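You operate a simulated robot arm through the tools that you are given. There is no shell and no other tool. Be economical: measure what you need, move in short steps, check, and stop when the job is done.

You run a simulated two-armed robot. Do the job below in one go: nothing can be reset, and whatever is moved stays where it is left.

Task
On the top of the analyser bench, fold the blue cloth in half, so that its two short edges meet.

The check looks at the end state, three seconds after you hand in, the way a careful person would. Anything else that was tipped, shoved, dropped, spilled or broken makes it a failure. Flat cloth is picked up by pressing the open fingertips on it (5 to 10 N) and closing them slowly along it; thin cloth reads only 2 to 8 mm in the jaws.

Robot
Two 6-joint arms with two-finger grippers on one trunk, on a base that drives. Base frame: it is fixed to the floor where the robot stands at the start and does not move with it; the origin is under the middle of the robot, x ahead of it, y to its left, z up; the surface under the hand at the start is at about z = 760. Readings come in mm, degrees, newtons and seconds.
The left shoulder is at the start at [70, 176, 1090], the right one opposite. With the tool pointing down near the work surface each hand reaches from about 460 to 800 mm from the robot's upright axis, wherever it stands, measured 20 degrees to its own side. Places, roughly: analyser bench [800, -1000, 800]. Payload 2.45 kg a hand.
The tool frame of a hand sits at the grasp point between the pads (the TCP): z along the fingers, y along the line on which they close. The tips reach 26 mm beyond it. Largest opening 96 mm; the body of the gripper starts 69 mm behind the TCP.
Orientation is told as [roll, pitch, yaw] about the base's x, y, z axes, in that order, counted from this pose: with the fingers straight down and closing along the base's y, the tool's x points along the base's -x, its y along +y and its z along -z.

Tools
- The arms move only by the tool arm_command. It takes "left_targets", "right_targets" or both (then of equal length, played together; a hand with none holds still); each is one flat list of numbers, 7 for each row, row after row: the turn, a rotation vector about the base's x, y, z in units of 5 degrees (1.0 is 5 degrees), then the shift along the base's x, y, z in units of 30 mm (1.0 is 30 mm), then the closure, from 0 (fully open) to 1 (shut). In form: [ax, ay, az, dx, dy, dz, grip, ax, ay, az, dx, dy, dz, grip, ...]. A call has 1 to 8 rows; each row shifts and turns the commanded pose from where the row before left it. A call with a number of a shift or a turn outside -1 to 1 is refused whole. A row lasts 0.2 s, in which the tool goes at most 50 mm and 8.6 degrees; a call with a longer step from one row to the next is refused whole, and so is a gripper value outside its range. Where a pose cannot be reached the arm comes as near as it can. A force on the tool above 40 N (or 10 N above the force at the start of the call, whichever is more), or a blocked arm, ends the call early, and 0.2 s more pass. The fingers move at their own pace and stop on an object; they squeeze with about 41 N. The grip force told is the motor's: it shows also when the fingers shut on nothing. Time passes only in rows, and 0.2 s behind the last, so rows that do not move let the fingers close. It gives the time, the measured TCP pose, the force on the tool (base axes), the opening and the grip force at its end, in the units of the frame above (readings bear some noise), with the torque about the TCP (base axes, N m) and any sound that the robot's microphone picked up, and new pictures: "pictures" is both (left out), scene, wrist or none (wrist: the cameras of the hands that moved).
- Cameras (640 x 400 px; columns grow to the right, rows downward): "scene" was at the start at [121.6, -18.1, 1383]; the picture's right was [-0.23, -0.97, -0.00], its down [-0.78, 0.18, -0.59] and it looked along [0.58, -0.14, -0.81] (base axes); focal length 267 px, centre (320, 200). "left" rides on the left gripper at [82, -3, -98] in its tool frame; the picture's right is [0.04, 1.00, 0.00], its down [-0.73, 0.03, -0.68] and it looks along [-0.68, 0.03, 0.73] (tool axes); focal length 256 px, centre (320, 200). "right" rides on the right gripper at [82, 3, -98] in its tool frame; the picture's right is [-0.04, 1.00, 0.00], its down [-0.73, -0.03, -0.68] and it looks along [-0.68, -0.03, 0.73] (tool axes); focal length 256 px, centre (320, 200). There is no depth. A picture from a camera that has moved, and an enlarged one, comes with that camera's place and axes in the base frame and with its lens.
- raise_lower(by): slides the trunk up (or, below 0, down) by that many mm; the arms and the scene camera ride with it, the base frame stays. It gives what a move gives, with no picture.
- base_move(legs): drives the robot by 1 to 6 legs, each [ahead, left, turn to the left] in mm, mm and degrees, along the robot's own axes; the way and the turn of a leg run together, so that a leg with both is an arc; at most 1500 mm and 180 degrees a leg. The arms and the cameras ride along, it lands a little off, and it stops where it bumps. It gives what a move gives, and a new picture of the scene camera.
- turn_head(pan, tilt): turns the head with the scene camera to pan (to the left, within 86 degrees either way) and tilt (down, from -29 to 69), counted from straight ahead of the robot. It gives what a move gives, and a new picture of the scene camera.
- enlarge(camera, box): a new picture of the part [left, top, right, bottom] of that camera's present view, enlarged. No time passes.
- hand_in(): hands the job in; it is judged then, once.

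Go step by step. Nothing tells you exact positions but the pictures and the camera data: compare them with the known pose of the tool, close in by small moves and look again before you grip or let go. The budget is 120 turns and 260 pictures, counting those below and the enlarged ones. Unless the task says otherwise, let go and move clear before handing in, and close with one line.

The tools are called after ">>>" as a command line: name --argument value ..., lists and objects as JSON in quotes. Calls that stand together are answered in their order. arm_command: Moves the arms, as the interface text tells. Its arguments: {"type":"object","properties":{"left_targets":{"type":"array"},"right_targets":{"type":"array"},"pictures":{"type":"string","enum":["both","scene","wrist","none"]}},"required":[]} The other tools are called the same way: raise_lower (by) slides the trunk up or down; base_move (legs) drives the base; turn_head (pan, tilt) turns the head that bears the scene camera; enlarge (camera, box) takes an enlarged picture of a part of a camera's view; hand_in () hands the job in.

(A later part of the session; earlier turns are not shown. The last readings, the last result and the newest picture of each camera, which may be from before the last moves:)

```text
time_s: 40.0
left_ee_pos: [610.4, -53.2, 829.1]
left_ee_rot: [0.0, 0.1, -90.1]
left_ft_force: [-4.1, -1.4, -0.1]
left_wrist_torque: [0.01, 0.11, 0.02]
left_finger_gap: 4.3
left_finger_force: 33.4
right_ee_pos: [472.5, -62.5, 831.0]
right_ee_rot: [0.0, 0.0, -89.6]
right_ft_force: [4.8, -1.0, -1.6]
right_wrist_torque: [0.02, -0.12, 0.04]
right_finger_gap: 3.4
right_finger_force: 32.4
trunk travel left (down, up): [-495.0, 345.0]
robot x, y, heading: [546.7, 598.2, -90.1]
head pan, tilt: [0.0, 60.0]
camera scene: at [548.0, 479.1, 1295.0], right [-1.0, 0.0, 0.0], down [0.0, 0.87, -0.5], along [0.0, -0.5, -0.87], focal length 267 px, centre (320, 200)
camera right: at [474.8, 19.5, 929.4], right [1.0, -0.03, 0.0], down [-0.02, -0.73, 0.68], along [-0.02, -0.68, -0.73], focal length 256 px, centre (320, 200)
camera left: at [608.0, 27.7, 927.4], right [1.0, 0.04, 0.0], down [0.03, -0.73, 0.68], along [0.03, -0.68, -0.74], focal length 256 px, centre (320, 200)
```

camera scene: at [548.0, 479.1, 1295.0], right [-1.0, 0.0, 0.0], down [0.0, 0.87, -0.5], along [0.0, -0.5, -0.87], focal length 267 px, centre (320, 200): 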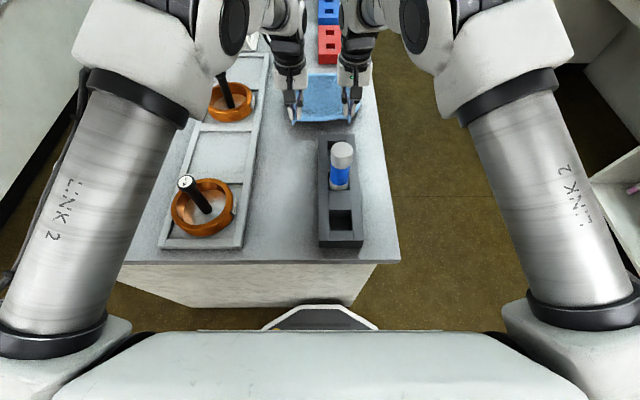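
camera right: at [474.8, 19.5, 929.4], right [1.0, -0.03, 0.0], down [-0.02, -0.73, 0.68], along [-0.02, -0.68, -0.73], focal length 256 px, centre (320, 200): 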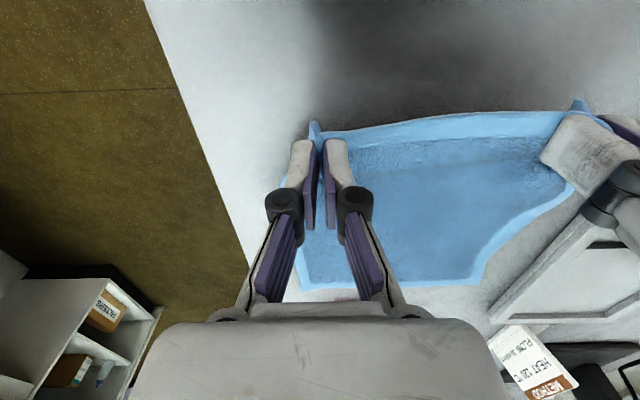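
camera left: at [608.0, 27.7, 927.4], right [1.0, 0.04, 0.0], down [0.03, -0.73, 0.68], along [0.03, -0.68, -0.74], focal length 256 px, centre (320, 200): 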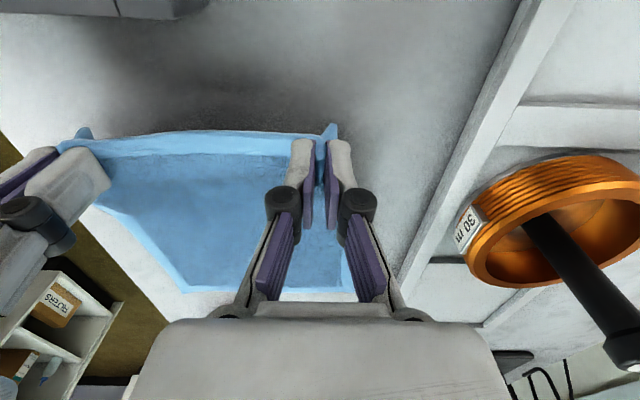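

The grip is firm and the edge lifted cleanly. Now I'll carry it over the fold line (y ≈ −166) in an arc, with the hands tilting outward for reach, and check part-way.

>>> arm_command --left_targets '[0, 0, 0, 0, -0.77, 0.87, 1, -1, 0, 0, 0, -0.77, 0.6, 1, -1, 0, 0, 0, -0.75, 0.3, 1, -1, 0, 0, 0, -0.75, 0.07, 1, -1, 0, 0, 0, -0.77, -0.1, 1, -1, 0, 0, 0, -0.77, -0.33, 1]' --right_targets '[0, 0, 0, 0, -0.77, 0.87, 1, -1, 0, 0, 0, -0.77, 0.6, 1, -1, 0, 0, 0, -0.75, 0.3, 1, -1, 0, 0, 0, -0.75, 0.07, 1, -1, 0, 0, 0, -0.77, -0.1, 1, -1, 0, 0, 0, -0.77, -0.33, 1]' --pictures "both"

```text
time_s: 41.4
left_ee_pos: [610.3, -196.9, 869.2]
left_ee_rot: [0.1, -25.0, -90.1]
left_ft_force: [-3.4, -1.2, 0.6]
left_wrist_torque: [0.03, 0.04, 0.01]
left_finger_gap: 4.4
left_finger_force: 33.0
right_ee_pos: [474.8, -201.6, 870.3]
right_ee_rot: [-0.2, -25.2, -89.5]
right_ft_force: [3.4, 0.1, -0.6]
right_wrist_torque: [0.01, -0.07, 0.07]
right_finger_gap: 2.5
right_finger_force: 31.6
trunk travel left (down, up): [-495.0, 345.0]
robot x, y, heading: [548.5, 599.4, -89.8]
head pan, tilt: [0.0, 60.0]
camera scene: at [548.1, 477.5, 1295.0], right [-1.0, 0.0, 0.0], down [0.0, 0.87, -0.5], along [0.0, -0.5, -0.87], focal length 267 px, centre (320, 200)
camera right: at [476.4, -84.9, 927.1], right [1.0, -0.03, 0.01], down [-0.02, -0.38, 0.93], along [-0.02, -0.93, -0.38], focal length 256 px, centre (320, 200)
camera left: at [607.8, -80.6, 923.7], right [1.0, 0.03, -0.02], down [0.03, -0.38, 0.93], along [0.03, -0.93, -0.38], focal length 256 px, centre (320, 200)
```

scene: 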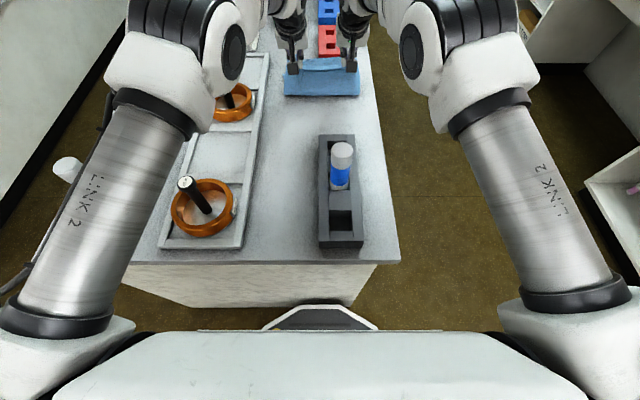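
right: 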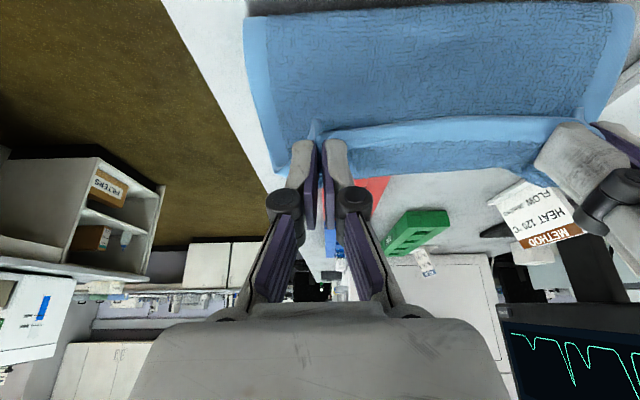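
left: 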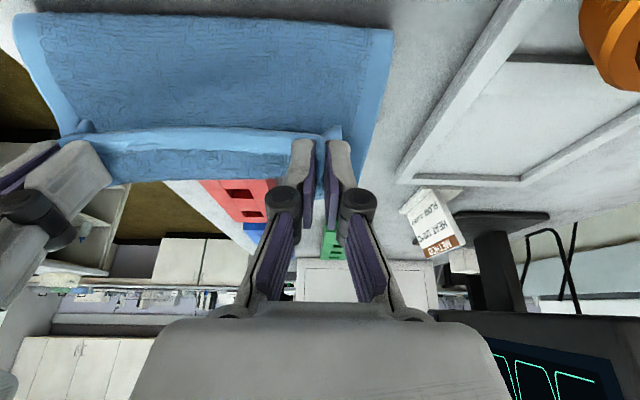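

The carry is going well: the cloth is arching over neatly, with only a short hem turned back at the fingers. I'll continue down towards the far edge.

>>> arm_command --left_targets '[-1, 0, 0, 0, -0.67, -0.57, 1, -1, 0, 0, 0, -0.6, -0.67, 1, -1, 0, 0, 0, -0.47, -0.6, 1]' --right_targets '[-1, 0, 0, 0, -0.67, -0.57, 1, -1, 0, 0, 0, -0.6, -0.67, 1, -1, 0, 0, 0, -0.47, -0.6, 1]' --pictures "both"

```text
time_s: 42.2
left_ee_pos: [609.6, -246.3, 816.3]
left_ee_rot: [0.0, -40.0, -90.1]
left_ft_force: [-5.4, 0.3, -0.6]
left_wrist_torque: [0.01, 0.06, -0.04]
left_finger_gap: 4.5
left_finger_force: 33.1
right_ee_pos: [473.0, -249.5, 817.3]
right_ee_rot: [-0.4, -40.0, -89.3]
right_ft_force: [4.4, 0.4, 0.4]
right_wrist_torque: [-0.03, -0.05, 0.09]
right_finger_gap: 2.7
right_finger_force: 31.2
trunk travel left (down, up): [-495.0, 345.0]
robot x, y, heading: [546.1, 597.0, -90.1]
head pan, tilt: [0.0, 60.0]
camera scene: at [547.9, 478.3, 1295.2], right [-1.0, 0.0, 0.0], down [0.0, 0.87, -0.5], along [0.0, -0.5, -0.87], focal length 267 px, centre (320, 200)
camera right: at [474.8, -124.2, 839.7], right [1.0, -0.02, 0.02], down [-0.02, -0.12, 0.99], along [-0.02, -0.99, -0.12], focal length 256 px, centre (320, 200)
camera left: at [607.0, -119.9, 838.5], right [1.0, 0.03, -0.03], down [0.03, -0.13, 0.99], along [0.03, -0.99, -0.13], focal length 256 px, centre (320, 200)
```

scene: 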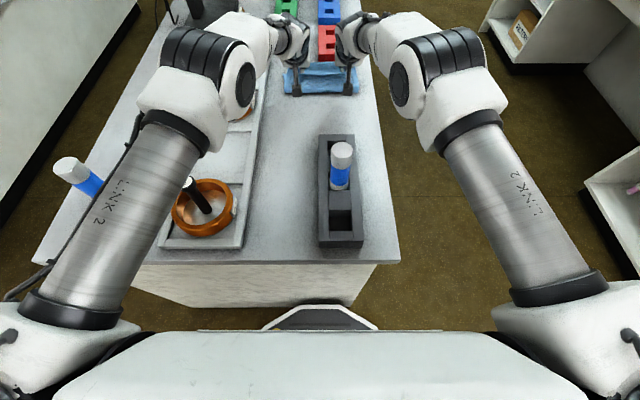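
right: 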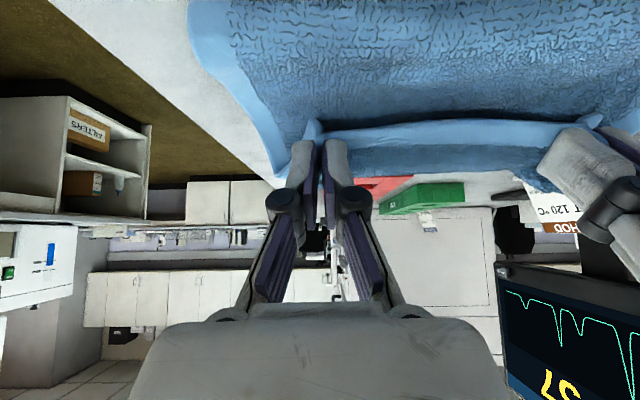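
left: 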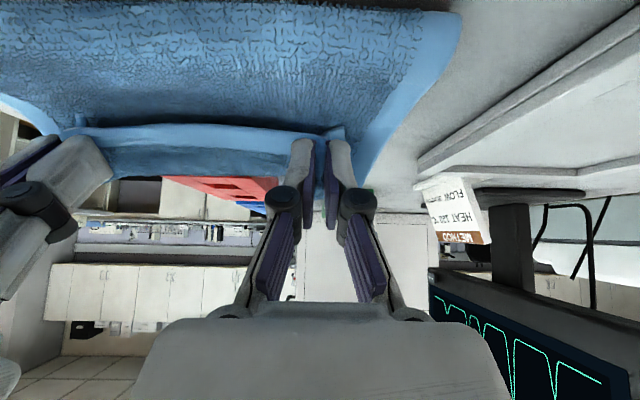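

>>> enlarge --camera "scene" --box '[240, 30, 400, 130]'

```text
4.00 times, centred on (320, 80) of scene
camera zoom: at [547.9, 478.3, 1295.2], right [-1.0, 0.0, 0.0], down [0.0, 0.87, -0.5], along [0.0, -0.5, -0.87], focal length 1069 px, centre (320, 680)
```

zoom: 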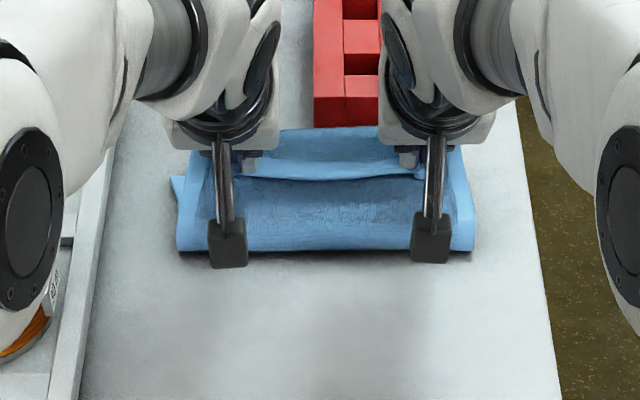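

The two layers are coming together. I'll bring the hem out and down a little more before letting go.

>>> arm_command --left_targets '[0, 0, 0, 0, -0.5, -0.35, 1, 0, 0, 0, 0, -0.4, -0.3, 1]' --right_targets '[0, 0, 0, 0, -0.5, -0.35, 1, 0, 0, 0, 0, -0.4, -0.3, 1]' --pictures "wrist"

>>> enlarge --camera "scene" --box '[240, 30, 400, 130]'

```text
time_s: 42.8
left_ee_pos: [611.1, -266.5, 800.1]
left_ee_rot: [0.0, -40.1, -90.2]
left_ft_force: [-6.5, 0.1, 0.6]
left_wrist_torque: [0.01, 0.12, -0.06]
left_finger_gap: 4.8
left_finger_force: 33.6
left hand out of reach, approached as far as the arm can: row 2
right_ee_pos: [472.9, -270.3, 802.4]
right_ee_rot: [-0.5, -40.2, -89.4]
right_ft_force: [7.5, 1.0, 0.1]
right_wrist_torque: [0.02, -0.16, 0.14]
right_finger_gap: 2.7
right_finger_force: 30.2
right hand out of reach, approached as far as the arm can: row 2
trunk travel left (down, up): [-495.0, 345.0]
robot x, y, heading: [544.1, 597.7, -90.2]
head pan, tilt: [0.0, 60.0]
camera right: at [475.4, -144.4, 825.8], right [1.0, -0.02, 0.02], down [-0.02, -0.12, 0.99], along [-0.02, -0.99, -0.12], focal length 256 px, centre (320, 200)
camera left: at [609.7, -140.9, 822.3], right [1.0, 0.03, -0.03], down [0.03, -0.12, 0.99], along [0.02, -0.99, -0.12], focal length 256 px, centre (320, 200)
```

right: 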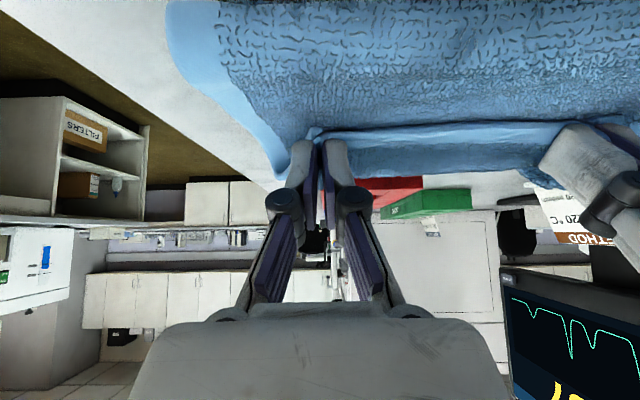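
left: 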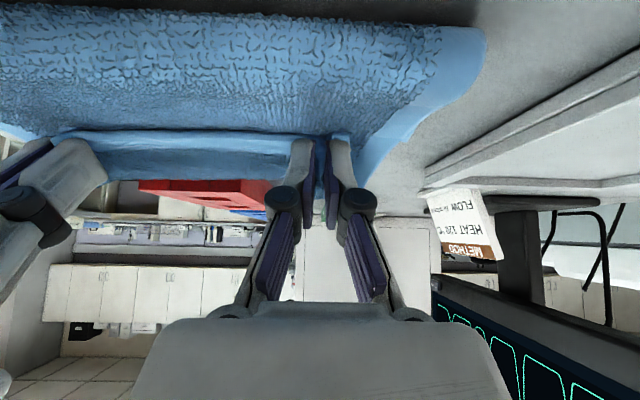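

```text
4.00 times, centred on (320, 80) of scene
camera zoom: at [548.2, 480.7, 1295.5], right [-1.0, 0.0, 0.0], down [0.0, 0.87, -0.5], along [0.0, -0.5, -0.87], focal length 1069 px, centre (320, 680)
```

zoom: 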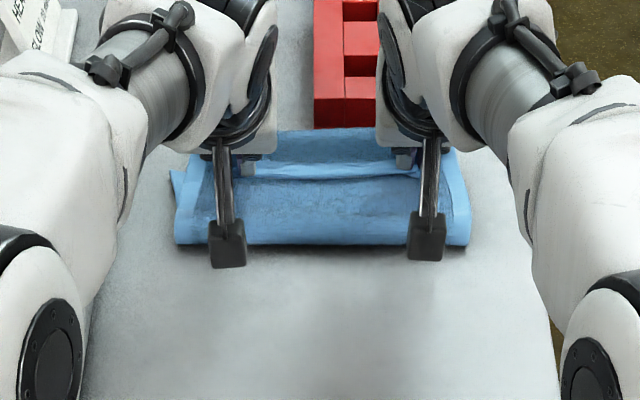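

The fold now sits at about y −186, a bit too far along, because there is slack in the arch. I'll back off about 20 mm while going lower so the fold rolls back towards −166.

>>> arm_command --left_targets '[0, 0, 0, 0, 0.35, -0.2, 1, 0, 0, 0, 0, 0.35, -0.2, 1]' --right_targets '[0, 0, 0, 0, 0.35, -0.2, 1, 0, 0, 0, 0, 0.35, -0.2, 1]' --pictures "wrist"

>>> enlarge --camera "scene" --box '[240, 30, 400, 130]'

```text
time_s: 43.4
left_ee_pos: [611.7, -247.1, 791.9]
left_ee_rot: [0.0, -40.5, -90.2]
left_ft_force: [-6.0, -1.6, 18.1]
left_wrist_torque: [-0.17, 0.05, -0.11]
left_finger_gap: 4.8
left_finger_force: 34.0
right_ee_pos: [474.4, -247.9, 793.2]
right_ee_rot: [-0.3, -40.3, -89.6]
right_ft_force: [6.2, 0.1, 5.8]
right_wrist_torque: [-0.05, -0.09, 0.04]
right_finger_gap: 2.9
right_finger_force: 32.9
trunk travel left (down, up): [-495.0, 345.0]
robot x, y, heading: [548.6, 596.2, -89.9]
head pan, tilt: [0.0, 60.0]
camera right: at [475.7, -121.7, 816.4], right [1.0, -0.03, 0.02], down [-0.02, -0.12, 0.99], along [-0.02, -0.99, -0.12], focal length 256 px, centre (320, 200)
camera left: at [609.7, -120.7, 813.4], right [1.0, 0.03, -0.03], down [0.03, -0.12, 0.99], along [0.02, -0.99, -0.12], focal length 256 px, centre (320, 200)
```

right: 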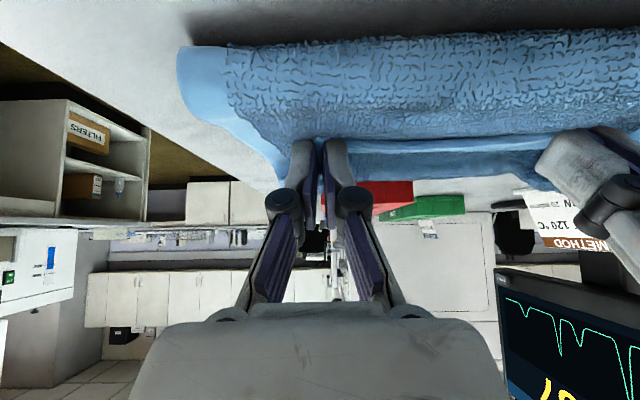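
left: 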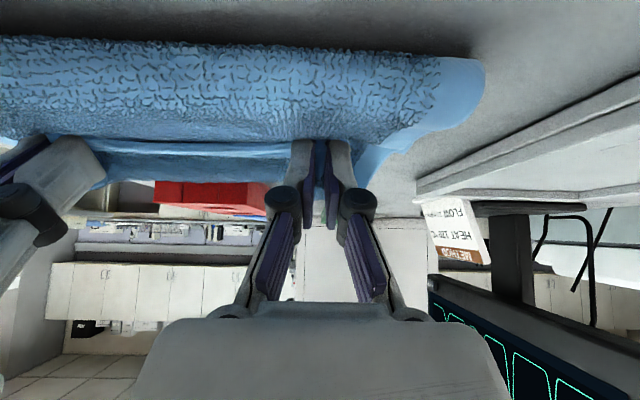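

```text
4.00 times, centred on (320, 80) of scene
camera zoom: at [547.8, 482.9, 1295.9], right [-1.0, 0.0, 0.0], down [0.0, 0.86, -0.5], along [0.0, -0.5, -0.86], focal length 1069 px, centre (320, 680)
```

zoom: 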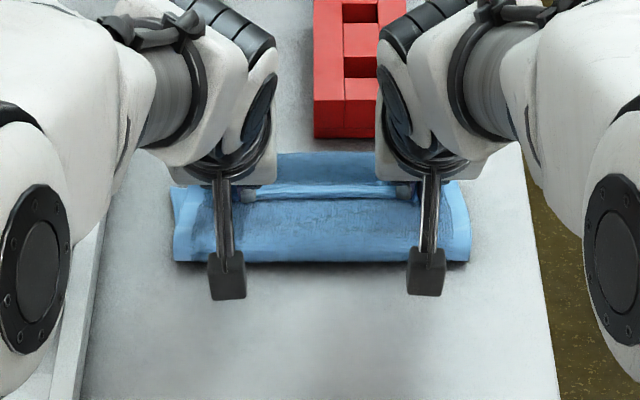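

The fold has rolled back to about y −173. I'll open the fingers gently here, lift slightly, then look.

>>> arm_command --left_targets '[0, 0, 0, 0, 0, 0.12, 1, 0, 0, 0, 0, 0, 0.05, 0.9, 0, 0, 0, 0, 0, 0.05, 0.75, 0, 0, 0, 0, 0.1, 0.2, 0.7, 0, 0, 0, 0, 0.3, 0.4, 0.7, 0, 0, 0, 0, 0.5, 0.7, 0.7]' --right_targets '[0, 0, 0, 0, 0, 0.05, 1, 0, 0, 0, 0, 0, 0.05, 0.9, 0, 0, 0, 0, 0, 0.05, 0.75, 0, 0, 0, 0, 0.1, 0.2, 0.7, 0, 0, 0, 0, 0.3, 0.4, 0.7, 0, 0, 0, 0, 0.5, 0.7, 0.7]' --pictures "wrist"

>>> enlarge --camera "scene" --box '[240, 30, 400, 130]'

```text
time_s: 44.8
left_ee_pos: [614.8, -217.9, 835.4]
left_ee_rot: [0.0, -40.1, -90.2]
left_ft_force: [-0.2, 0.1, 0.1]
left_wrist_torque: [-0.01, -0.01, 0.0]
left_finger_gap: 28.6
left_finger_force: 0.0
right_ee_pos: [470.6, -223.3, 835.1]
right_ee_rot: [-0.5, -40.2, -89.4]
right_ft_force: [0.7, 0.3, 0.8]
right_wrist_torque: [0.0, 0.01, 0.04]
right_finger_gap: 28.7
right_finger_force: 0.2
trunk travel left (down, up): [-495.0, 345.0]
robot x, y, heading: [550.6, 598.0, -89.9]
head pan, tilt: [0.0, 60.0]
camera right: at [473.9, -98.3, 859.1], right [1.0, -0.03, 0.02], down [-0.02, -0.12, 0.99], along [-0.02, -0.99, -0.12], focal length 256 px, centre (320, 200)
camera left: at [611.9, -92.8, 856.5], right [1.0, 0.03, -0.02], down [0.03, -0.12, 0.99], along [0.03, -0.99, -0.12], focal length 256 px, centre (320, 200)
```

right: 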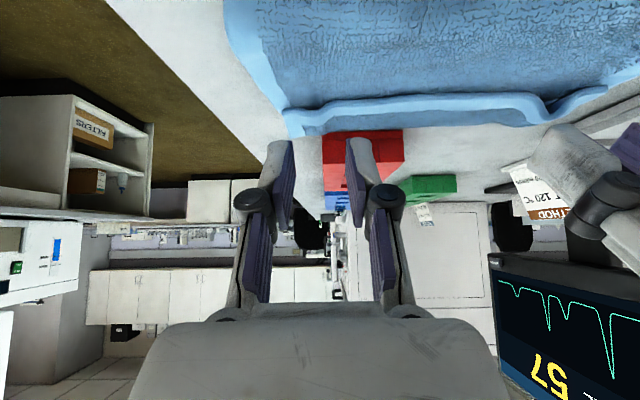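
left: 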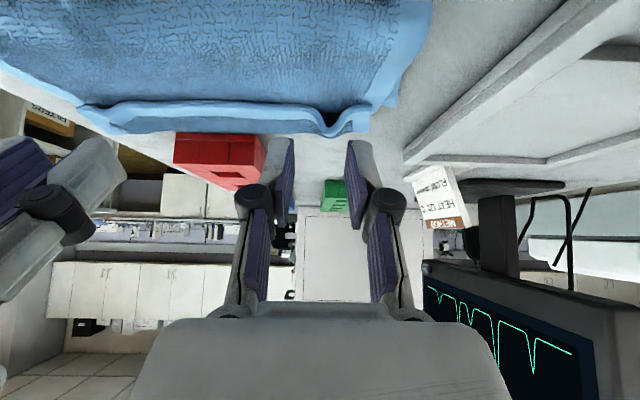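

```text
4.00 times, centred on (320, 80) of scene
camera zoom: at [548.0, 481.9, 1295.4], right [-1.0, 0.0, 0.0], down [0.0, 0.87, -0.5], along [0.0, -0.5, -0.87], focal length 1069 px, centre (320, 680)
```

zoom: 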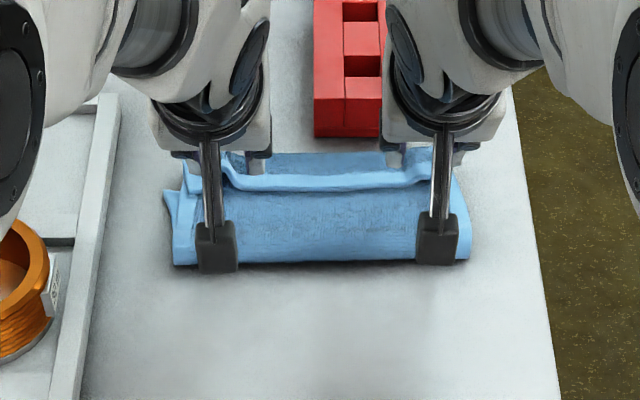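

The cloth is released. The edge hem still stands curled up or back, so I'll bring the hands up and level them to see it from above.

>>> arm_command --left_targets '[1, 0, 0, 0.5, 0.6, 0.8, 0.7, 1, 0, 0, 0.5, 0.6, 0.8, 0.7, 1, 0, 0, 0.5, 0.6, 0.8, 0.7, 1, 0, 0, 0.5, 0.4, 0.6, 0.7, 1, 0, 0, 0.5, 0.4, 0, 0.7, 1, 0, 0, 0.5, 0, 0, 0.7, 1, 0, 0, 0, 0, 0, 0.7, 1, 0, 0, 0, 0, 0, 0.7]' --right_targets '[1, 0, 0, -0.3, 0.6, 0.8, 0.7, 1, 0, 0, -0.3, 0.6, 0.8, 0.7, 1, 0, 0, -0.3, 0.6, 0.8, 0.7, 1, 0, 0, -0.3, 0.4, 0.6, 0.7, 1, 0, 0, -0.3, 0.4, 0, 0.7, 1, 0, 0, 0, 0, 0, 0.7, 1, 0, 0, 0, 0, 0, 0.7, 1, 0, 0, 0, 0, 0, 0.7]' --pictures "wrist"

>>> enlarge --camera "scene" --box '[240, 30, 400, 130]'

```text
time_s: 46.6
left_ee_pos: [705.0, -142.9, 919.9]
left_ee_rot: [0.0, 0.1, -90.1]
left_ft_force: [0.1, -0.2, 1.2]
left_wrist_torque: [0.04, 0.06, 0.0]
left_finger_gap: 28.9
left_finger_force: 0.1
right_ee_pos: [425.1, -136.9, 923.9]
right_ee_rot: [-0.1, 0.1, -89.6]
right_ft_force: [0.8, 0.5, -0.5]
right_wrist_torque: [-0.02, 0.02, 0.03]
right_finger_gap: 28.7
right_finger_force: 0.0
right hand out of reach, approached as far as the arm can: row 8
trunk travel left (down, up): [-495.0, 345.0]
robot x, y, heading: [547.5, 598.5, -90.2]
head pan, tilt: [0.0, 60.0]
camera right: at [426.9, -55.9, 1022.7], right [1.0, -0.03, 0.0], down [-0.02, -0.73, 0.68], along [-0.02, -0.68, -0.73], focal length 256 px, centre (320, 200)
camera left: at [701.1, -62.8, 1017.9], right [1.0, 0.04, 0.0], down [0.03, -0.74, 0.68], along [0.03, -0.68, -0.74], focal length 256 px, centre (320, 200)
```

right: 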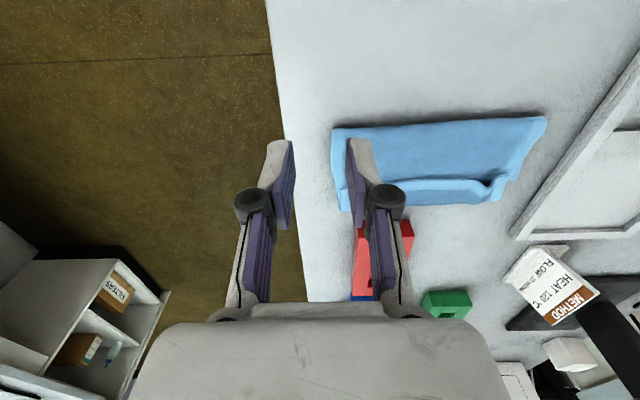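
left: 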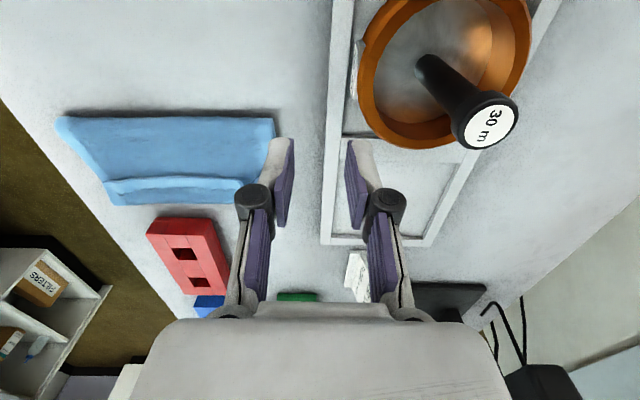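

```text
4.00 times, centred on (320, 80) of scene
camera zoom: at [548.3, 477.9, 1295.1], right [-1.0, 0.0, 0.0], down [0.0, 0.87, -0.5], along [0.0, -0.5, -0.87], focal length 1069 px, centre (320, 680)
```

zoom: 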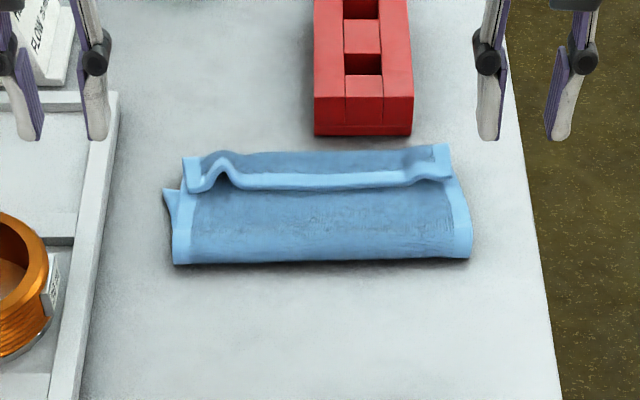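

>>> enlarge --camera "right" --box '[370, 90, 570, 215]'

>>> enlarge --camera "left" --box '[40, 90, 290, 246]'

```text
3.20 times, centred on (470, 152) of right
camera zoom: at [426.9, -55.9, 1022.7], right [1.0, -0.03, 0.0], down [-0.02, -0.73, 0.68], along [-0.02, -0.68, -0.73], focal length 819 px, centre (-160, 352)
```

zoom: 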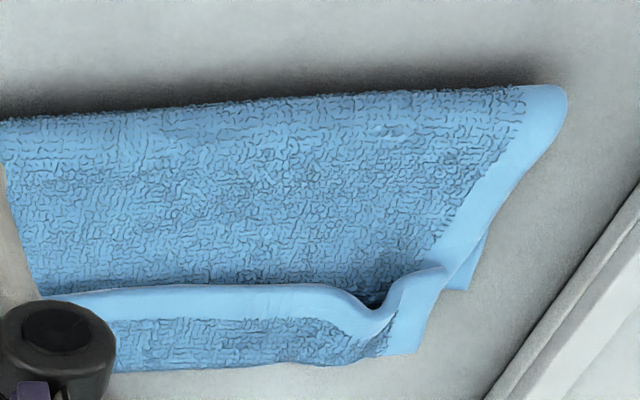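

```text
2.56 times, centred on (165, 168) of left
camera zoom: at [701.1, -62.8, 1017.9], right [1.0, 0.04, 0.0], down [0.03, -0.74, 0.68], along [0.03, -0.68, -0.74], focal length 655 px, centre (717, 282)
```

zoom: 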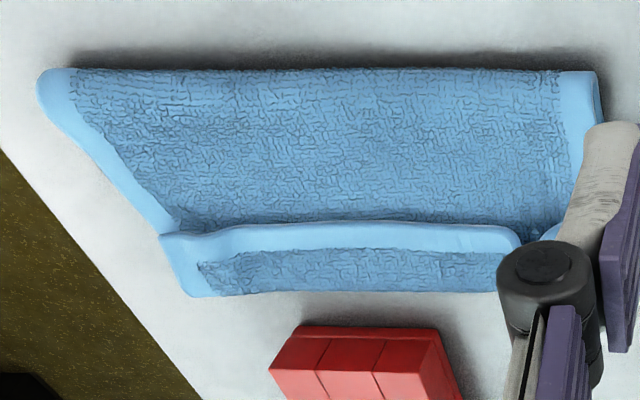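

The upper layer was carried too far, so its last ~45 mm is folded back: the fold is at y ≈ −180, the turned hem lies at −250 to −306, and the bottom edge is at about −272. I'll re-pinch the upper layer just in front of the turned hem and lift it, so the end hangs straight. Then I'll lay it down from the edge backwards.

>>> arm_command --left_targets '[-1, 0, 0, -0.48, -0.42, -0.4, 0.65, -1, 0, 0, -0.48, -0.42, -0.5, 0.65, -1, 0, 0, -0.48, -0.42, -0.5, 0.65, -1, 0, 0, -0.48, -0.42, -0.5, 0.65, -1, 0, 0, -0.48, -0.42, -0.5, 0.65, -1, 0, 0, -0.48, -0.42, -0.5, 0.65]' --right_targets '[-1, 0, 0, 0.26, -0.455, -0.4, 0.65, -1, 0, 0, 0.26, -0.455, -0.52, 0.65, -1, 0, 0, 0.26, -0.455, -0.52, 0.65, -1, 0, 0, 0.26, -0.455, -0.52, 0.65, -1, 0, 0, 0.26, -0.455, -0.52, 0.65, -1, 0, 0, 0.26, -0.455, -0.52, 0.65]' --pictures "wrist"

>>> enlarge --camera "scene" --box '[240, 30, 400, 130]'

```text
time_s: 48.0
left_ee_pos: [614.6, -219.8, 834.9]
left_ee_rot: [0.0, -30.1, -90.1]
left_ft_force: [-0.2, -0.7, 0.1]
left_wrist_torque: [0.03, -0.01, -0.02]
left_finger_gap: 33.4
left_finger_force: 0.0
right_ee_pos: [472.6, -220.5, 834.3]
right_ee_rot: [-0.1, -30.0, -89.5]
right_ft_force: [-0.2, -1.1, 0.3]
right_wrist_torque: [0.01, 0.04, -0.01]
right_finger_gap: 33.8
right_finger_force: 0.1
trunk travel left (down, up): [-495.0, 345.0]
robot x, y, heading: [545.9, 596.2, -90.0]
head pan, tilt: [0.0, 60.0]
camera right: at [473.7, -99.9, 878.5], right [1.0, -0.03, 0.02], down [-0.02, -0.29, 0.96], along [-0.02, -0.96, -0.29], focal length 256 px, centre (320, 200)
camera left: at [611.1, -100.4, 879.0], right [1.0, 0.03, -0.02], down [0.03, -0.3, 0.95], along [0.03, -0.95, -0.3], focal length 256 px, centre (320, 200)
```

right: 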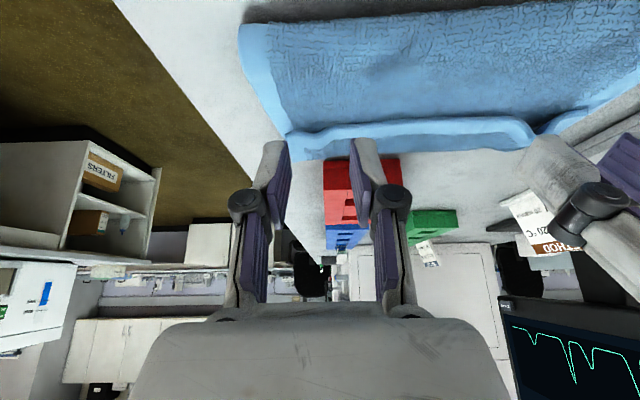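
left: 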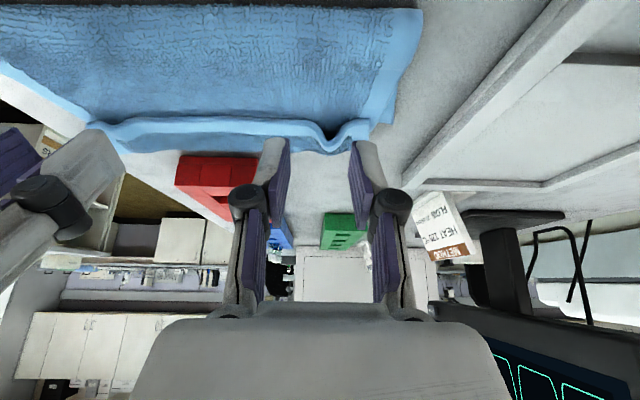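

```text
4.00 times, centred on (320, 80) of scene
camera zoom: at [547.8, 478.0, 1295.1], right [-1.0, 0.0, 0.0], down [0.0, 0.87, -0.5], along [0.0, -0.5, -0.87], focal length 1069 px, centre (320, 680)
```

zoom: 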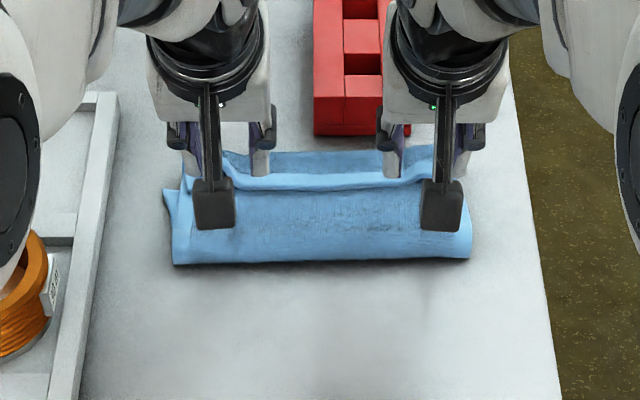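

The tips are just above the turned hem's edge. I'll shift 12 mm towards me so they land in front of the hem, then go down to near contact.

>>> arm_command --left_targets '[0, 0, 0, 0, 0.45, -0.5, 0.65, 0, 0, 0, 0, 0, -0.5, 0.65]' --right_targets '[0, 0, 0, 0, 0.45, -0.5, 0.65, 0, 0, 0, 0, 0, -0.5, 0.65]' --pictures "wrist"

```text
time_s: 48.6
left_ee_pos: [614.8, -205.7, 802.7]
left_ee_rot: [0.0, -30.1, -90.1]
left_ft_force: [-0.2, 0.3, -1.4]
left_wrist_torque: [0.02, 0.01, 0.01]
left_finger_gap: 33.7
left_finger_force: 0.1
right_ee_pos: [470.8, -207.0, 804.0]
right_ee_rot: [-0.3, -30.1, -89.5]
right_ft_force: [-0.1, -0.8, -0.3]
right_wrist_torque: [0.02, 0.01, -0.02]
right_finger_gap: 33.5
right_finger_force: 0.0
trunk travel left (down, up): [-495.0, 345.0]
robot x, y, heading: [547.4, 597.4, -90.0]
head pan, tilt: [0.0, 60.0]
camera right: at [473.8, -86.6, 848.7], right [1.0, -0.03, 0.02], down [-0.02, -0.29, 0.96], along [-0.02, -0.96, -0.3], focal length 256 px, centre (320, 200)
camera left: at [612.9, -86.3, 846.8], right [1.0, 0.03, -0.02], down [0.03, -0.3, 0.95], along [0.03, -0.95, -0.3], focal length 256 px, centre (320, 200)
```

right: 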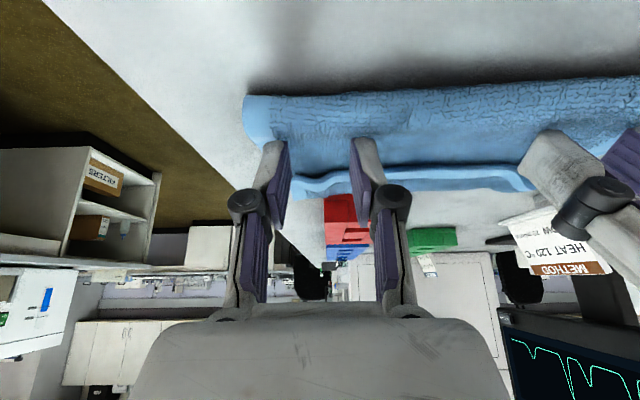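
left: 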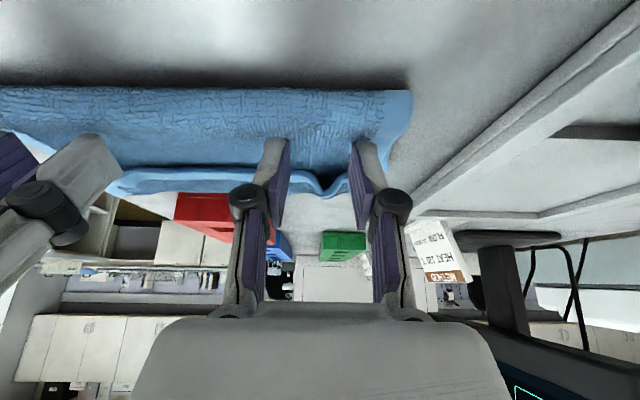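

>>> arm_command --left_targets '[0, 0, 0, 0, 0, -0.2, 0.65, 0, 0, 0, 0, 0, -0.1, 0.65]' --right_targets '[0, 0, 0, 0, 0, -0.22, 0.65, 0, 0, 0, 0, 0, -0.12, 0.65]' --pictures "none"

```text
time_s: 49.2
left_ee_pos: [614.4, -204.0, 795.3]
left_ee_rot: [0.0, -30.2, -90.1]
left_ft_force: [0.3, -0.2, 1.1]
left_wrist_torque: [-0.06, 0.02, -0.01]
left_finger_gap: 33.7
left_finger_force: 0.2
right_ee_pos: [472.1, -206.5, 795.4]
right_ee_rot: [-0.3, -30.2, -89.4]
right_ft_force: [-0.4, 0.1, 2.1]
right_wrist_torque: [-0.03, 0.02, 0.02]
right_finger_gap: 33.5
right_finger_force: 0.1
trunk travel left (down, up): [-495.0, 345.0]
robot x, y, heading: [548.2, 599.5, -90.0]
head pan, tilt: [0.0, 60.0]
```

Contact is starting, so I'll press slightly more and then close slowly.

>>> arm_command --left_targets '[0, 0, 0, 0, 0, -0.13, 0.65]' --right_targets '[0, 0, 0, 0, 0, -0.12, 0.65]' --pictures "none"

```text
time_s: 49.6
left_ee_pos: [614.8, -203.5, 793.9]
left_ee_rot: [0.0, -30.2, -90.1]
left_ft_force: [-1.4, -1.4, 6.1]
left_wrist_torque: [-0.04, -0.02, -0.02]
left_finger_gap: 33.5
left_finger_force: 0.0
right_ee_pos: [470.0, -205.2, 792.8]
right_ee_rot: [-0.3, -30.3, -89.5]
right_ft_force: [0.4, -0.8, 6.8]
right_wrist_torque: [-0.06, 0.0, -0.01]
right_finger_gap: 33.7
right_finger_force: 0.1
trunk travel left (down, up): [-495.0, 345.0]
robot x, y, heading: [549.9, 596.9, -90.0]
head pan, tilt: [0.0, 60.0]
```

>>> arm_command --left_targets '[0, 0, 0, 0, 0, 0, 0.7, 0, 0, 0, 0, 0, 0, 0.75, 0, 0, 0, 0, 0, 0, 0.8, 0, 0, 0, 0, 0, 0, 0.85, 0, 0, 0, 0, 0, 0, 0.9, 0, 0, 0, 0, 0, 0, 0.95, 0, 0, 0, 0, 0, 0, 1, 0, 0, 0, 0, 0, 0, 1]' --right_targets '[0, 0, 0, 0, 0, 0, 0.7, 0, 0, 0, 0, 0, 0, 0.75, 0, 0, 0, 0, 0, 0, 0.8, 0, 0, 0, 0, 0, 0, 0.85, 0, 0, 0, 0, 0, 0, 0.9, 0, 0, 0, 0, 0, 0, 0.95, 0, 0, 0, 0, 0, 0, 1, 0, 0, 0, 0, 0, 0, 1]' --pictures "none"

>>> arm_command --left_targets '[0, 0, 0, 0, 0, 0.5, 1, 0, 0, 0, 0, -0.1, 0.8, 1]' --right_targets '[0, 0, 0, 0, 0, 0.5, 1, 0, 0, 0, 0, -0.1, 0.8, 1]' --pictures "wrist"

>>> enlarge --camera "scene" --box '[240, 30, 400, 130]'

```text
time_s: 51.4
left_ee_pos: [614.6, -203.4, 791.6]
left_ee_rot: [0.0, -30.3, -90.0]
left_ft_force: [-9.1, 0.0, 6.6]
left_wrist_torque: [-0.04, 0.24, -0.06]
left_finger_gap: 3.2
left_finger_force: 32.2
right_ee_pos: [471.2, -204.6, 792.9]
right_ee_rot: [-0.3, -30.2, -89.6]
right_ft_force: [9.9, 0.5, 9.4]
right_wrist_torque: [0.0, -0.32, -0.05]
right_finger_gap: 5.0
right_finger_force: 33.4
trunk travel left (down, up): [-495.0, 345.0]
robot x, y, heading: [549.5, 600.9, -90.2]
head pan, tilt: [0.0, 60.0]
```

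```text
time_s: 52.0
left_ee_pos: [615.1, -206.2, 830.4]
left_ee_rot: [0.0, -30.0, -90.2]
left_ft_force: [-11.9, 0.4, 0.1]
left_wrist_torque: [-0.03, 0.31, -0.06]
left_finger_gap: 3.3
left_finger_force: 31.9
right_ee_pos: [470.9, -207.7, 829.3]
right_ee_rot: [-0.4, -30.2, -89.4]
right_ft_force: [11.8, -0.1, 0.2]
right_wrist_torque: [0.01, -0.34, -0.02]
right_finger_gap: 5.0
right_finger_force: 33.2
trunk travel left (down, up): [-495.0, 345.0]
robot x, y, heading: [546.9, 595.6, -89.9]
head pan, tilt: [0.0, 60.0]
camera right: at [473.2, -87.6, 874.1], right [1.0, -0.03, 0.02], down [-0.02, -0.29, 0.96], along [-0.02, -0.96, -0.29], focal length 256 px, centre (320, 200)
camera left: at [612.5, -86.7, 874.2], right [1.0, 0.03, -0.02], down [0.03, -0.3, 0.95], along [0.03, -0.95, -0.3], focal length 256 px, centre (320, 200)
```

right: 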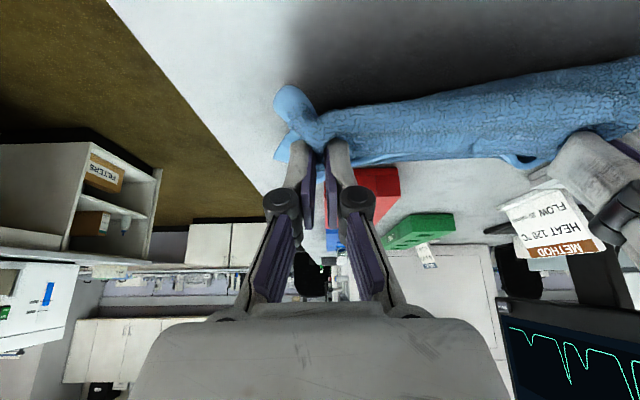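
left: 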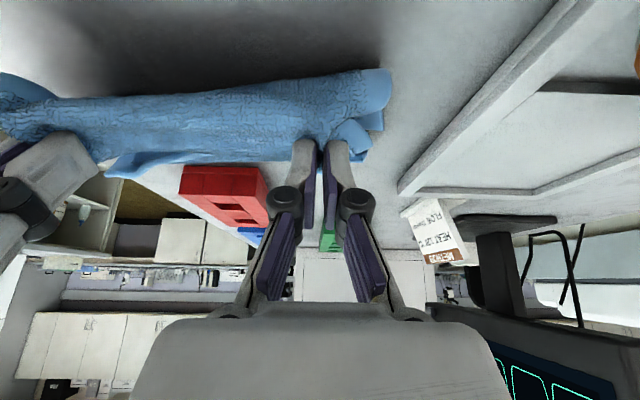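

```text
4.00 times, centred on (320, 80) of scene
camera zoom: at [547.9, 481.0, 1295.2], right [-1.0, 0.0, 0.0], down [0.0, 0.87, -0.5], along [0.0, -0.5, -0.87], focal length 1069 px, centre (320, 680)
```

zoom: 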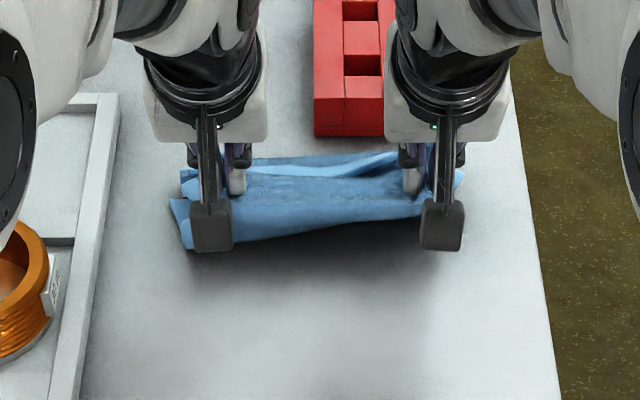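

The upper layer is coming up, with the fold partly lifted too. I'll raise it further to let the turned end hang and to see whether only one layer is held.

>>> arm_command --left_targets '[0, 0, 0, -0.1, -0.3, 0.9, 1, 0, 0, 0, 0, -0.3, 0.9, 1]' --right_targets '[0, 0, 0, 0.1, -0.3, 0.9, 1, 0, 0, 0, 0, -0.3, 0.9, 1]' --pictures "wrist"

>>> enlarge --camera "scene" --box '[240, 30, 400, 130]'

```text
time_s: 52.6
left_ee_pos: [614.6, -228.3, 882.7]
left_ee_rot: [0.0, -29.9, -90.1]
left_ft_force: [-4.7, -0.1, 0.0]
left_wrist_torque: [0.03, 0.12, -0.03]
left_finger_gap: 3.2
left_finger_force: 32.6
right_ee_pos: [475.0, -227.6, 884.2]
right_ee_rot: [-0.3, -30.0, -89.5]
right_ft_force: [5.0, 0.2, 0.0]
right_wrist_torque: [-0.03, -0.13, -0.05]
right_finger_gap: 4.3
right_finger_force: 33.0
trunk travel left (down, up): [-495.0, 345.0]
robot x, y, heading: [550.7, 601.4, -90.3]
head pan, tilt: [0.0, 60.0]
camera right: at [476.8, -108.3, 929.3], right [1.0, -0.03, 0.02], down [-0.02, -0.29, 0.96], along [-0.02, -0.96, -0.3], focal length 256 px, centre (320, 200)
camera left: at [612.0, -108.0, 927.1], right [1.0, 0.03, -0.02], down [0.03, -0.3, 0.95], along [0.03, -0.95, -0.3], focal length 256 px, centre (320, 200)
```

right: 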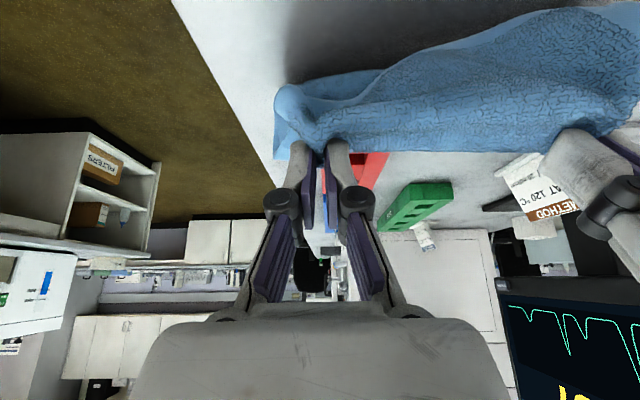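
left: 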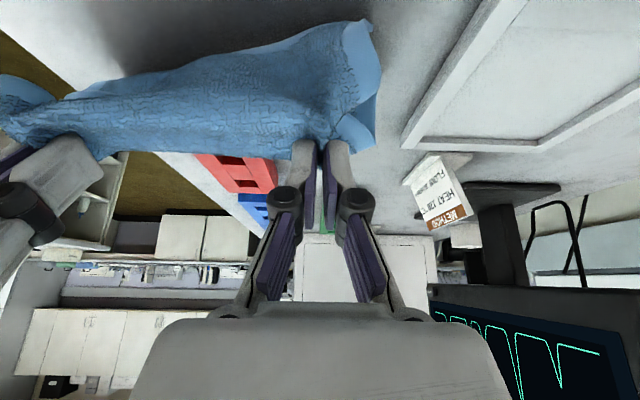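

```text
4.00 times, centred on (320, 80) of scene
camera zoom: at [547.9, 478.8, 1295.1], right [-1.0, 0.0, 0.0], down [0.0, 0.87, -0.5], along [0.0, -0.5, -0.87], focal length 1069 px, centre (320, 680)
```

zoom: 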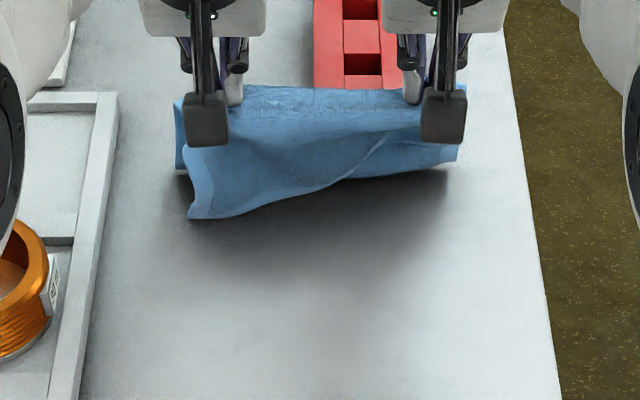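

The right hand has caught both layers, so I'll set it back down the way it came and let go. Then I'll unfold and refold with a better grip, further in from the edge so the end can hang.

>>> arm_command --left_targets '[0, 0, 0, 0, 0.3, -0.9, 1, 0, 0, 0, 0, 0.3, -0.9, 1, 0, 0, 0, 0, 0.1, -0.8, 1, 0, 0, 0, 0, 0, -0.3, 1, 0, 0, 0, 0, 0, 0, 0.8, 0, 0, 0, 0, 0, 0.3, 0.7, 0, 0, 0, 0, 0.4, 0.9, 0.7, 0, 0, 0, 0, 0.5, 1, 0.7]' --right_targets '[0, 0, 0, 0, 0.3, -0.9, 1, 0, 0, 0, 0, 0.3, -0.9, 1, 0, 0, 0, 0, 0.1, -0.8, 1, 0, 0, 0, 0, 0, -0.3, 1, 0, 0, 0, 0, 0, 0, 0.8, 0, 0, 0, 0, 0, 0.3, 0.7, 0, 0, 0, 0, 0.4, 0.9, 0.7, 0, 0, 0, 0, 0.5, 1, 0.7]' --pictures "none"

>>> arm_command --left_targets '[1, 0, 0, 0.8, 0.6, 0.8, 0.7, 1, 0, 0, 0.8, 0.6, 0.8, 0.7, 1, 0, 0, 0.8, 0.6, 0.3, 0.7, 1, 0, 0, 0.5, 0.4, 0, 0.7, 1, 0, 0, 0, 0, 0, 0.7, 1, 0, 0, 0, 0, 0, 0.7]' --right_targets '[1, 0, 0, -0.6, 0.6, 0.8, 0.7, 1, 0, 0, -0.6, 0.6, 0.8, 0.7, 1, 0, 0, -0.6, 0.6, 0.3, 0.7, 1, 0, 0, 0, 0.4, 0, 0.7, 1, 0, 0, 0, 0, 0, 0.7, 1, 0, 0, 0, 0, 0, 0.7]' --pictures "wrist"

>>> enlarge --camera "scene" --box '[240, 30, 400, 130]'

```text
time_s: 54.4
left_ee_pos: [613.8, -176.5, 865.9]
left_ee_rot: [0.0, -30.1, -90.2]
left_ft_force: [0.6, 0.2, 0.4]
left_wrist_torque: [0.02, 0.01, 0.0]
left_finger_gap: 28.7
left_finger_force: 0.1
right_ee_pos: [471.8, -175.0, 862.7]
right_ee_rot: [-0.3, -30.2, -89.6]
right_ft_force: [0.5, 0.5, -0.1]
right_wrist_torque: [-0.03, 0.0, 0.02]
right_finger_gap: 28.8
right_finger_force: 0.0
trunk travel left (down, up): [-495.0, 345.0]
robot x, y, heading: [548.0, 598.5, -90.3]
head pan, tilt: [0.0, 60.0]
```

```text
time_s: 55.8
left_ee_pos: [700.0, -112.3, 918.0]
left_ee_rot: [-0.1, 0.1, -90.2]
left_ft_force: [0.6, -0.2, 1.2]
left_wrist_torque: [0.01, -0.01, 0.02]
left_finger_gap: 28.8
left_finger_force: 0.1
right_ee_pos: [418.9, -113.6, 918.4]
right_ee_rot: [-0.1, 0.0, -89.7]
right_ft_force: [-0.1, 0.1, -0.4]
right_wrist_torque: [0.02, 0.05, 0.01]
right_finger_gap: 28.7
right_finger_force: 0.1
trunk travel left (down, up): [-495.0, 345.0]
robot x, y, heading: [548.5, 600.1, -90.0]
head pan, tilt: [0.0, 60.0]
camera right: at [422.4, -31.7, 1016.5], right [1.0, -0.03, 0.0], down [-0.02, -0.73, 0.68], along [-0.02, -0.68, -0.73], focal length 256 px, centre (320, 200)
camera left: at [697.3, -30.5, 1017.6], right [1.0, 0.04, 0.0], down [0.03, -0.74, 0.68], along [0.03, -0.68, -0.74], focal length 256 px, centre (320, 200)
```

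right: 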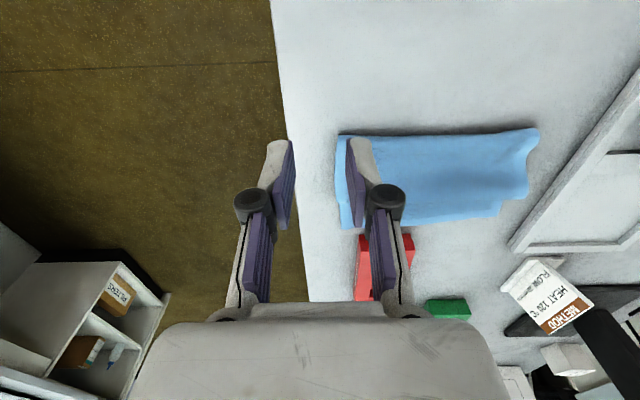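
left: 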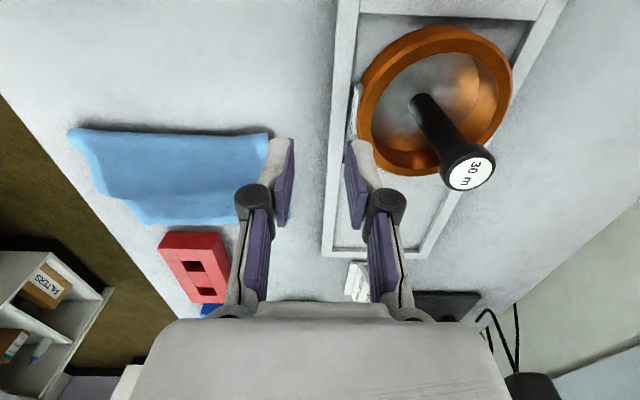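

```text
4.00 times, centred on (320, 80) of scene
camera zoom: at [548.2, 478.1, 1295.1], right [-1.0, 0.0, 0.0], down [0.0, 0.87, -0.5], along [0.0, -0.5, -0.87], focal length 1069 px, centre (320, 680)
```

zoom: 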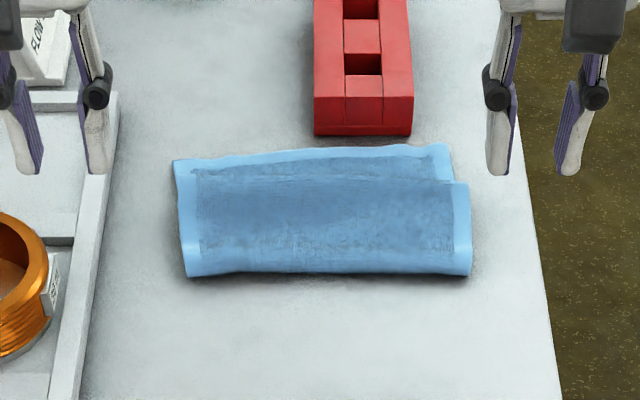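

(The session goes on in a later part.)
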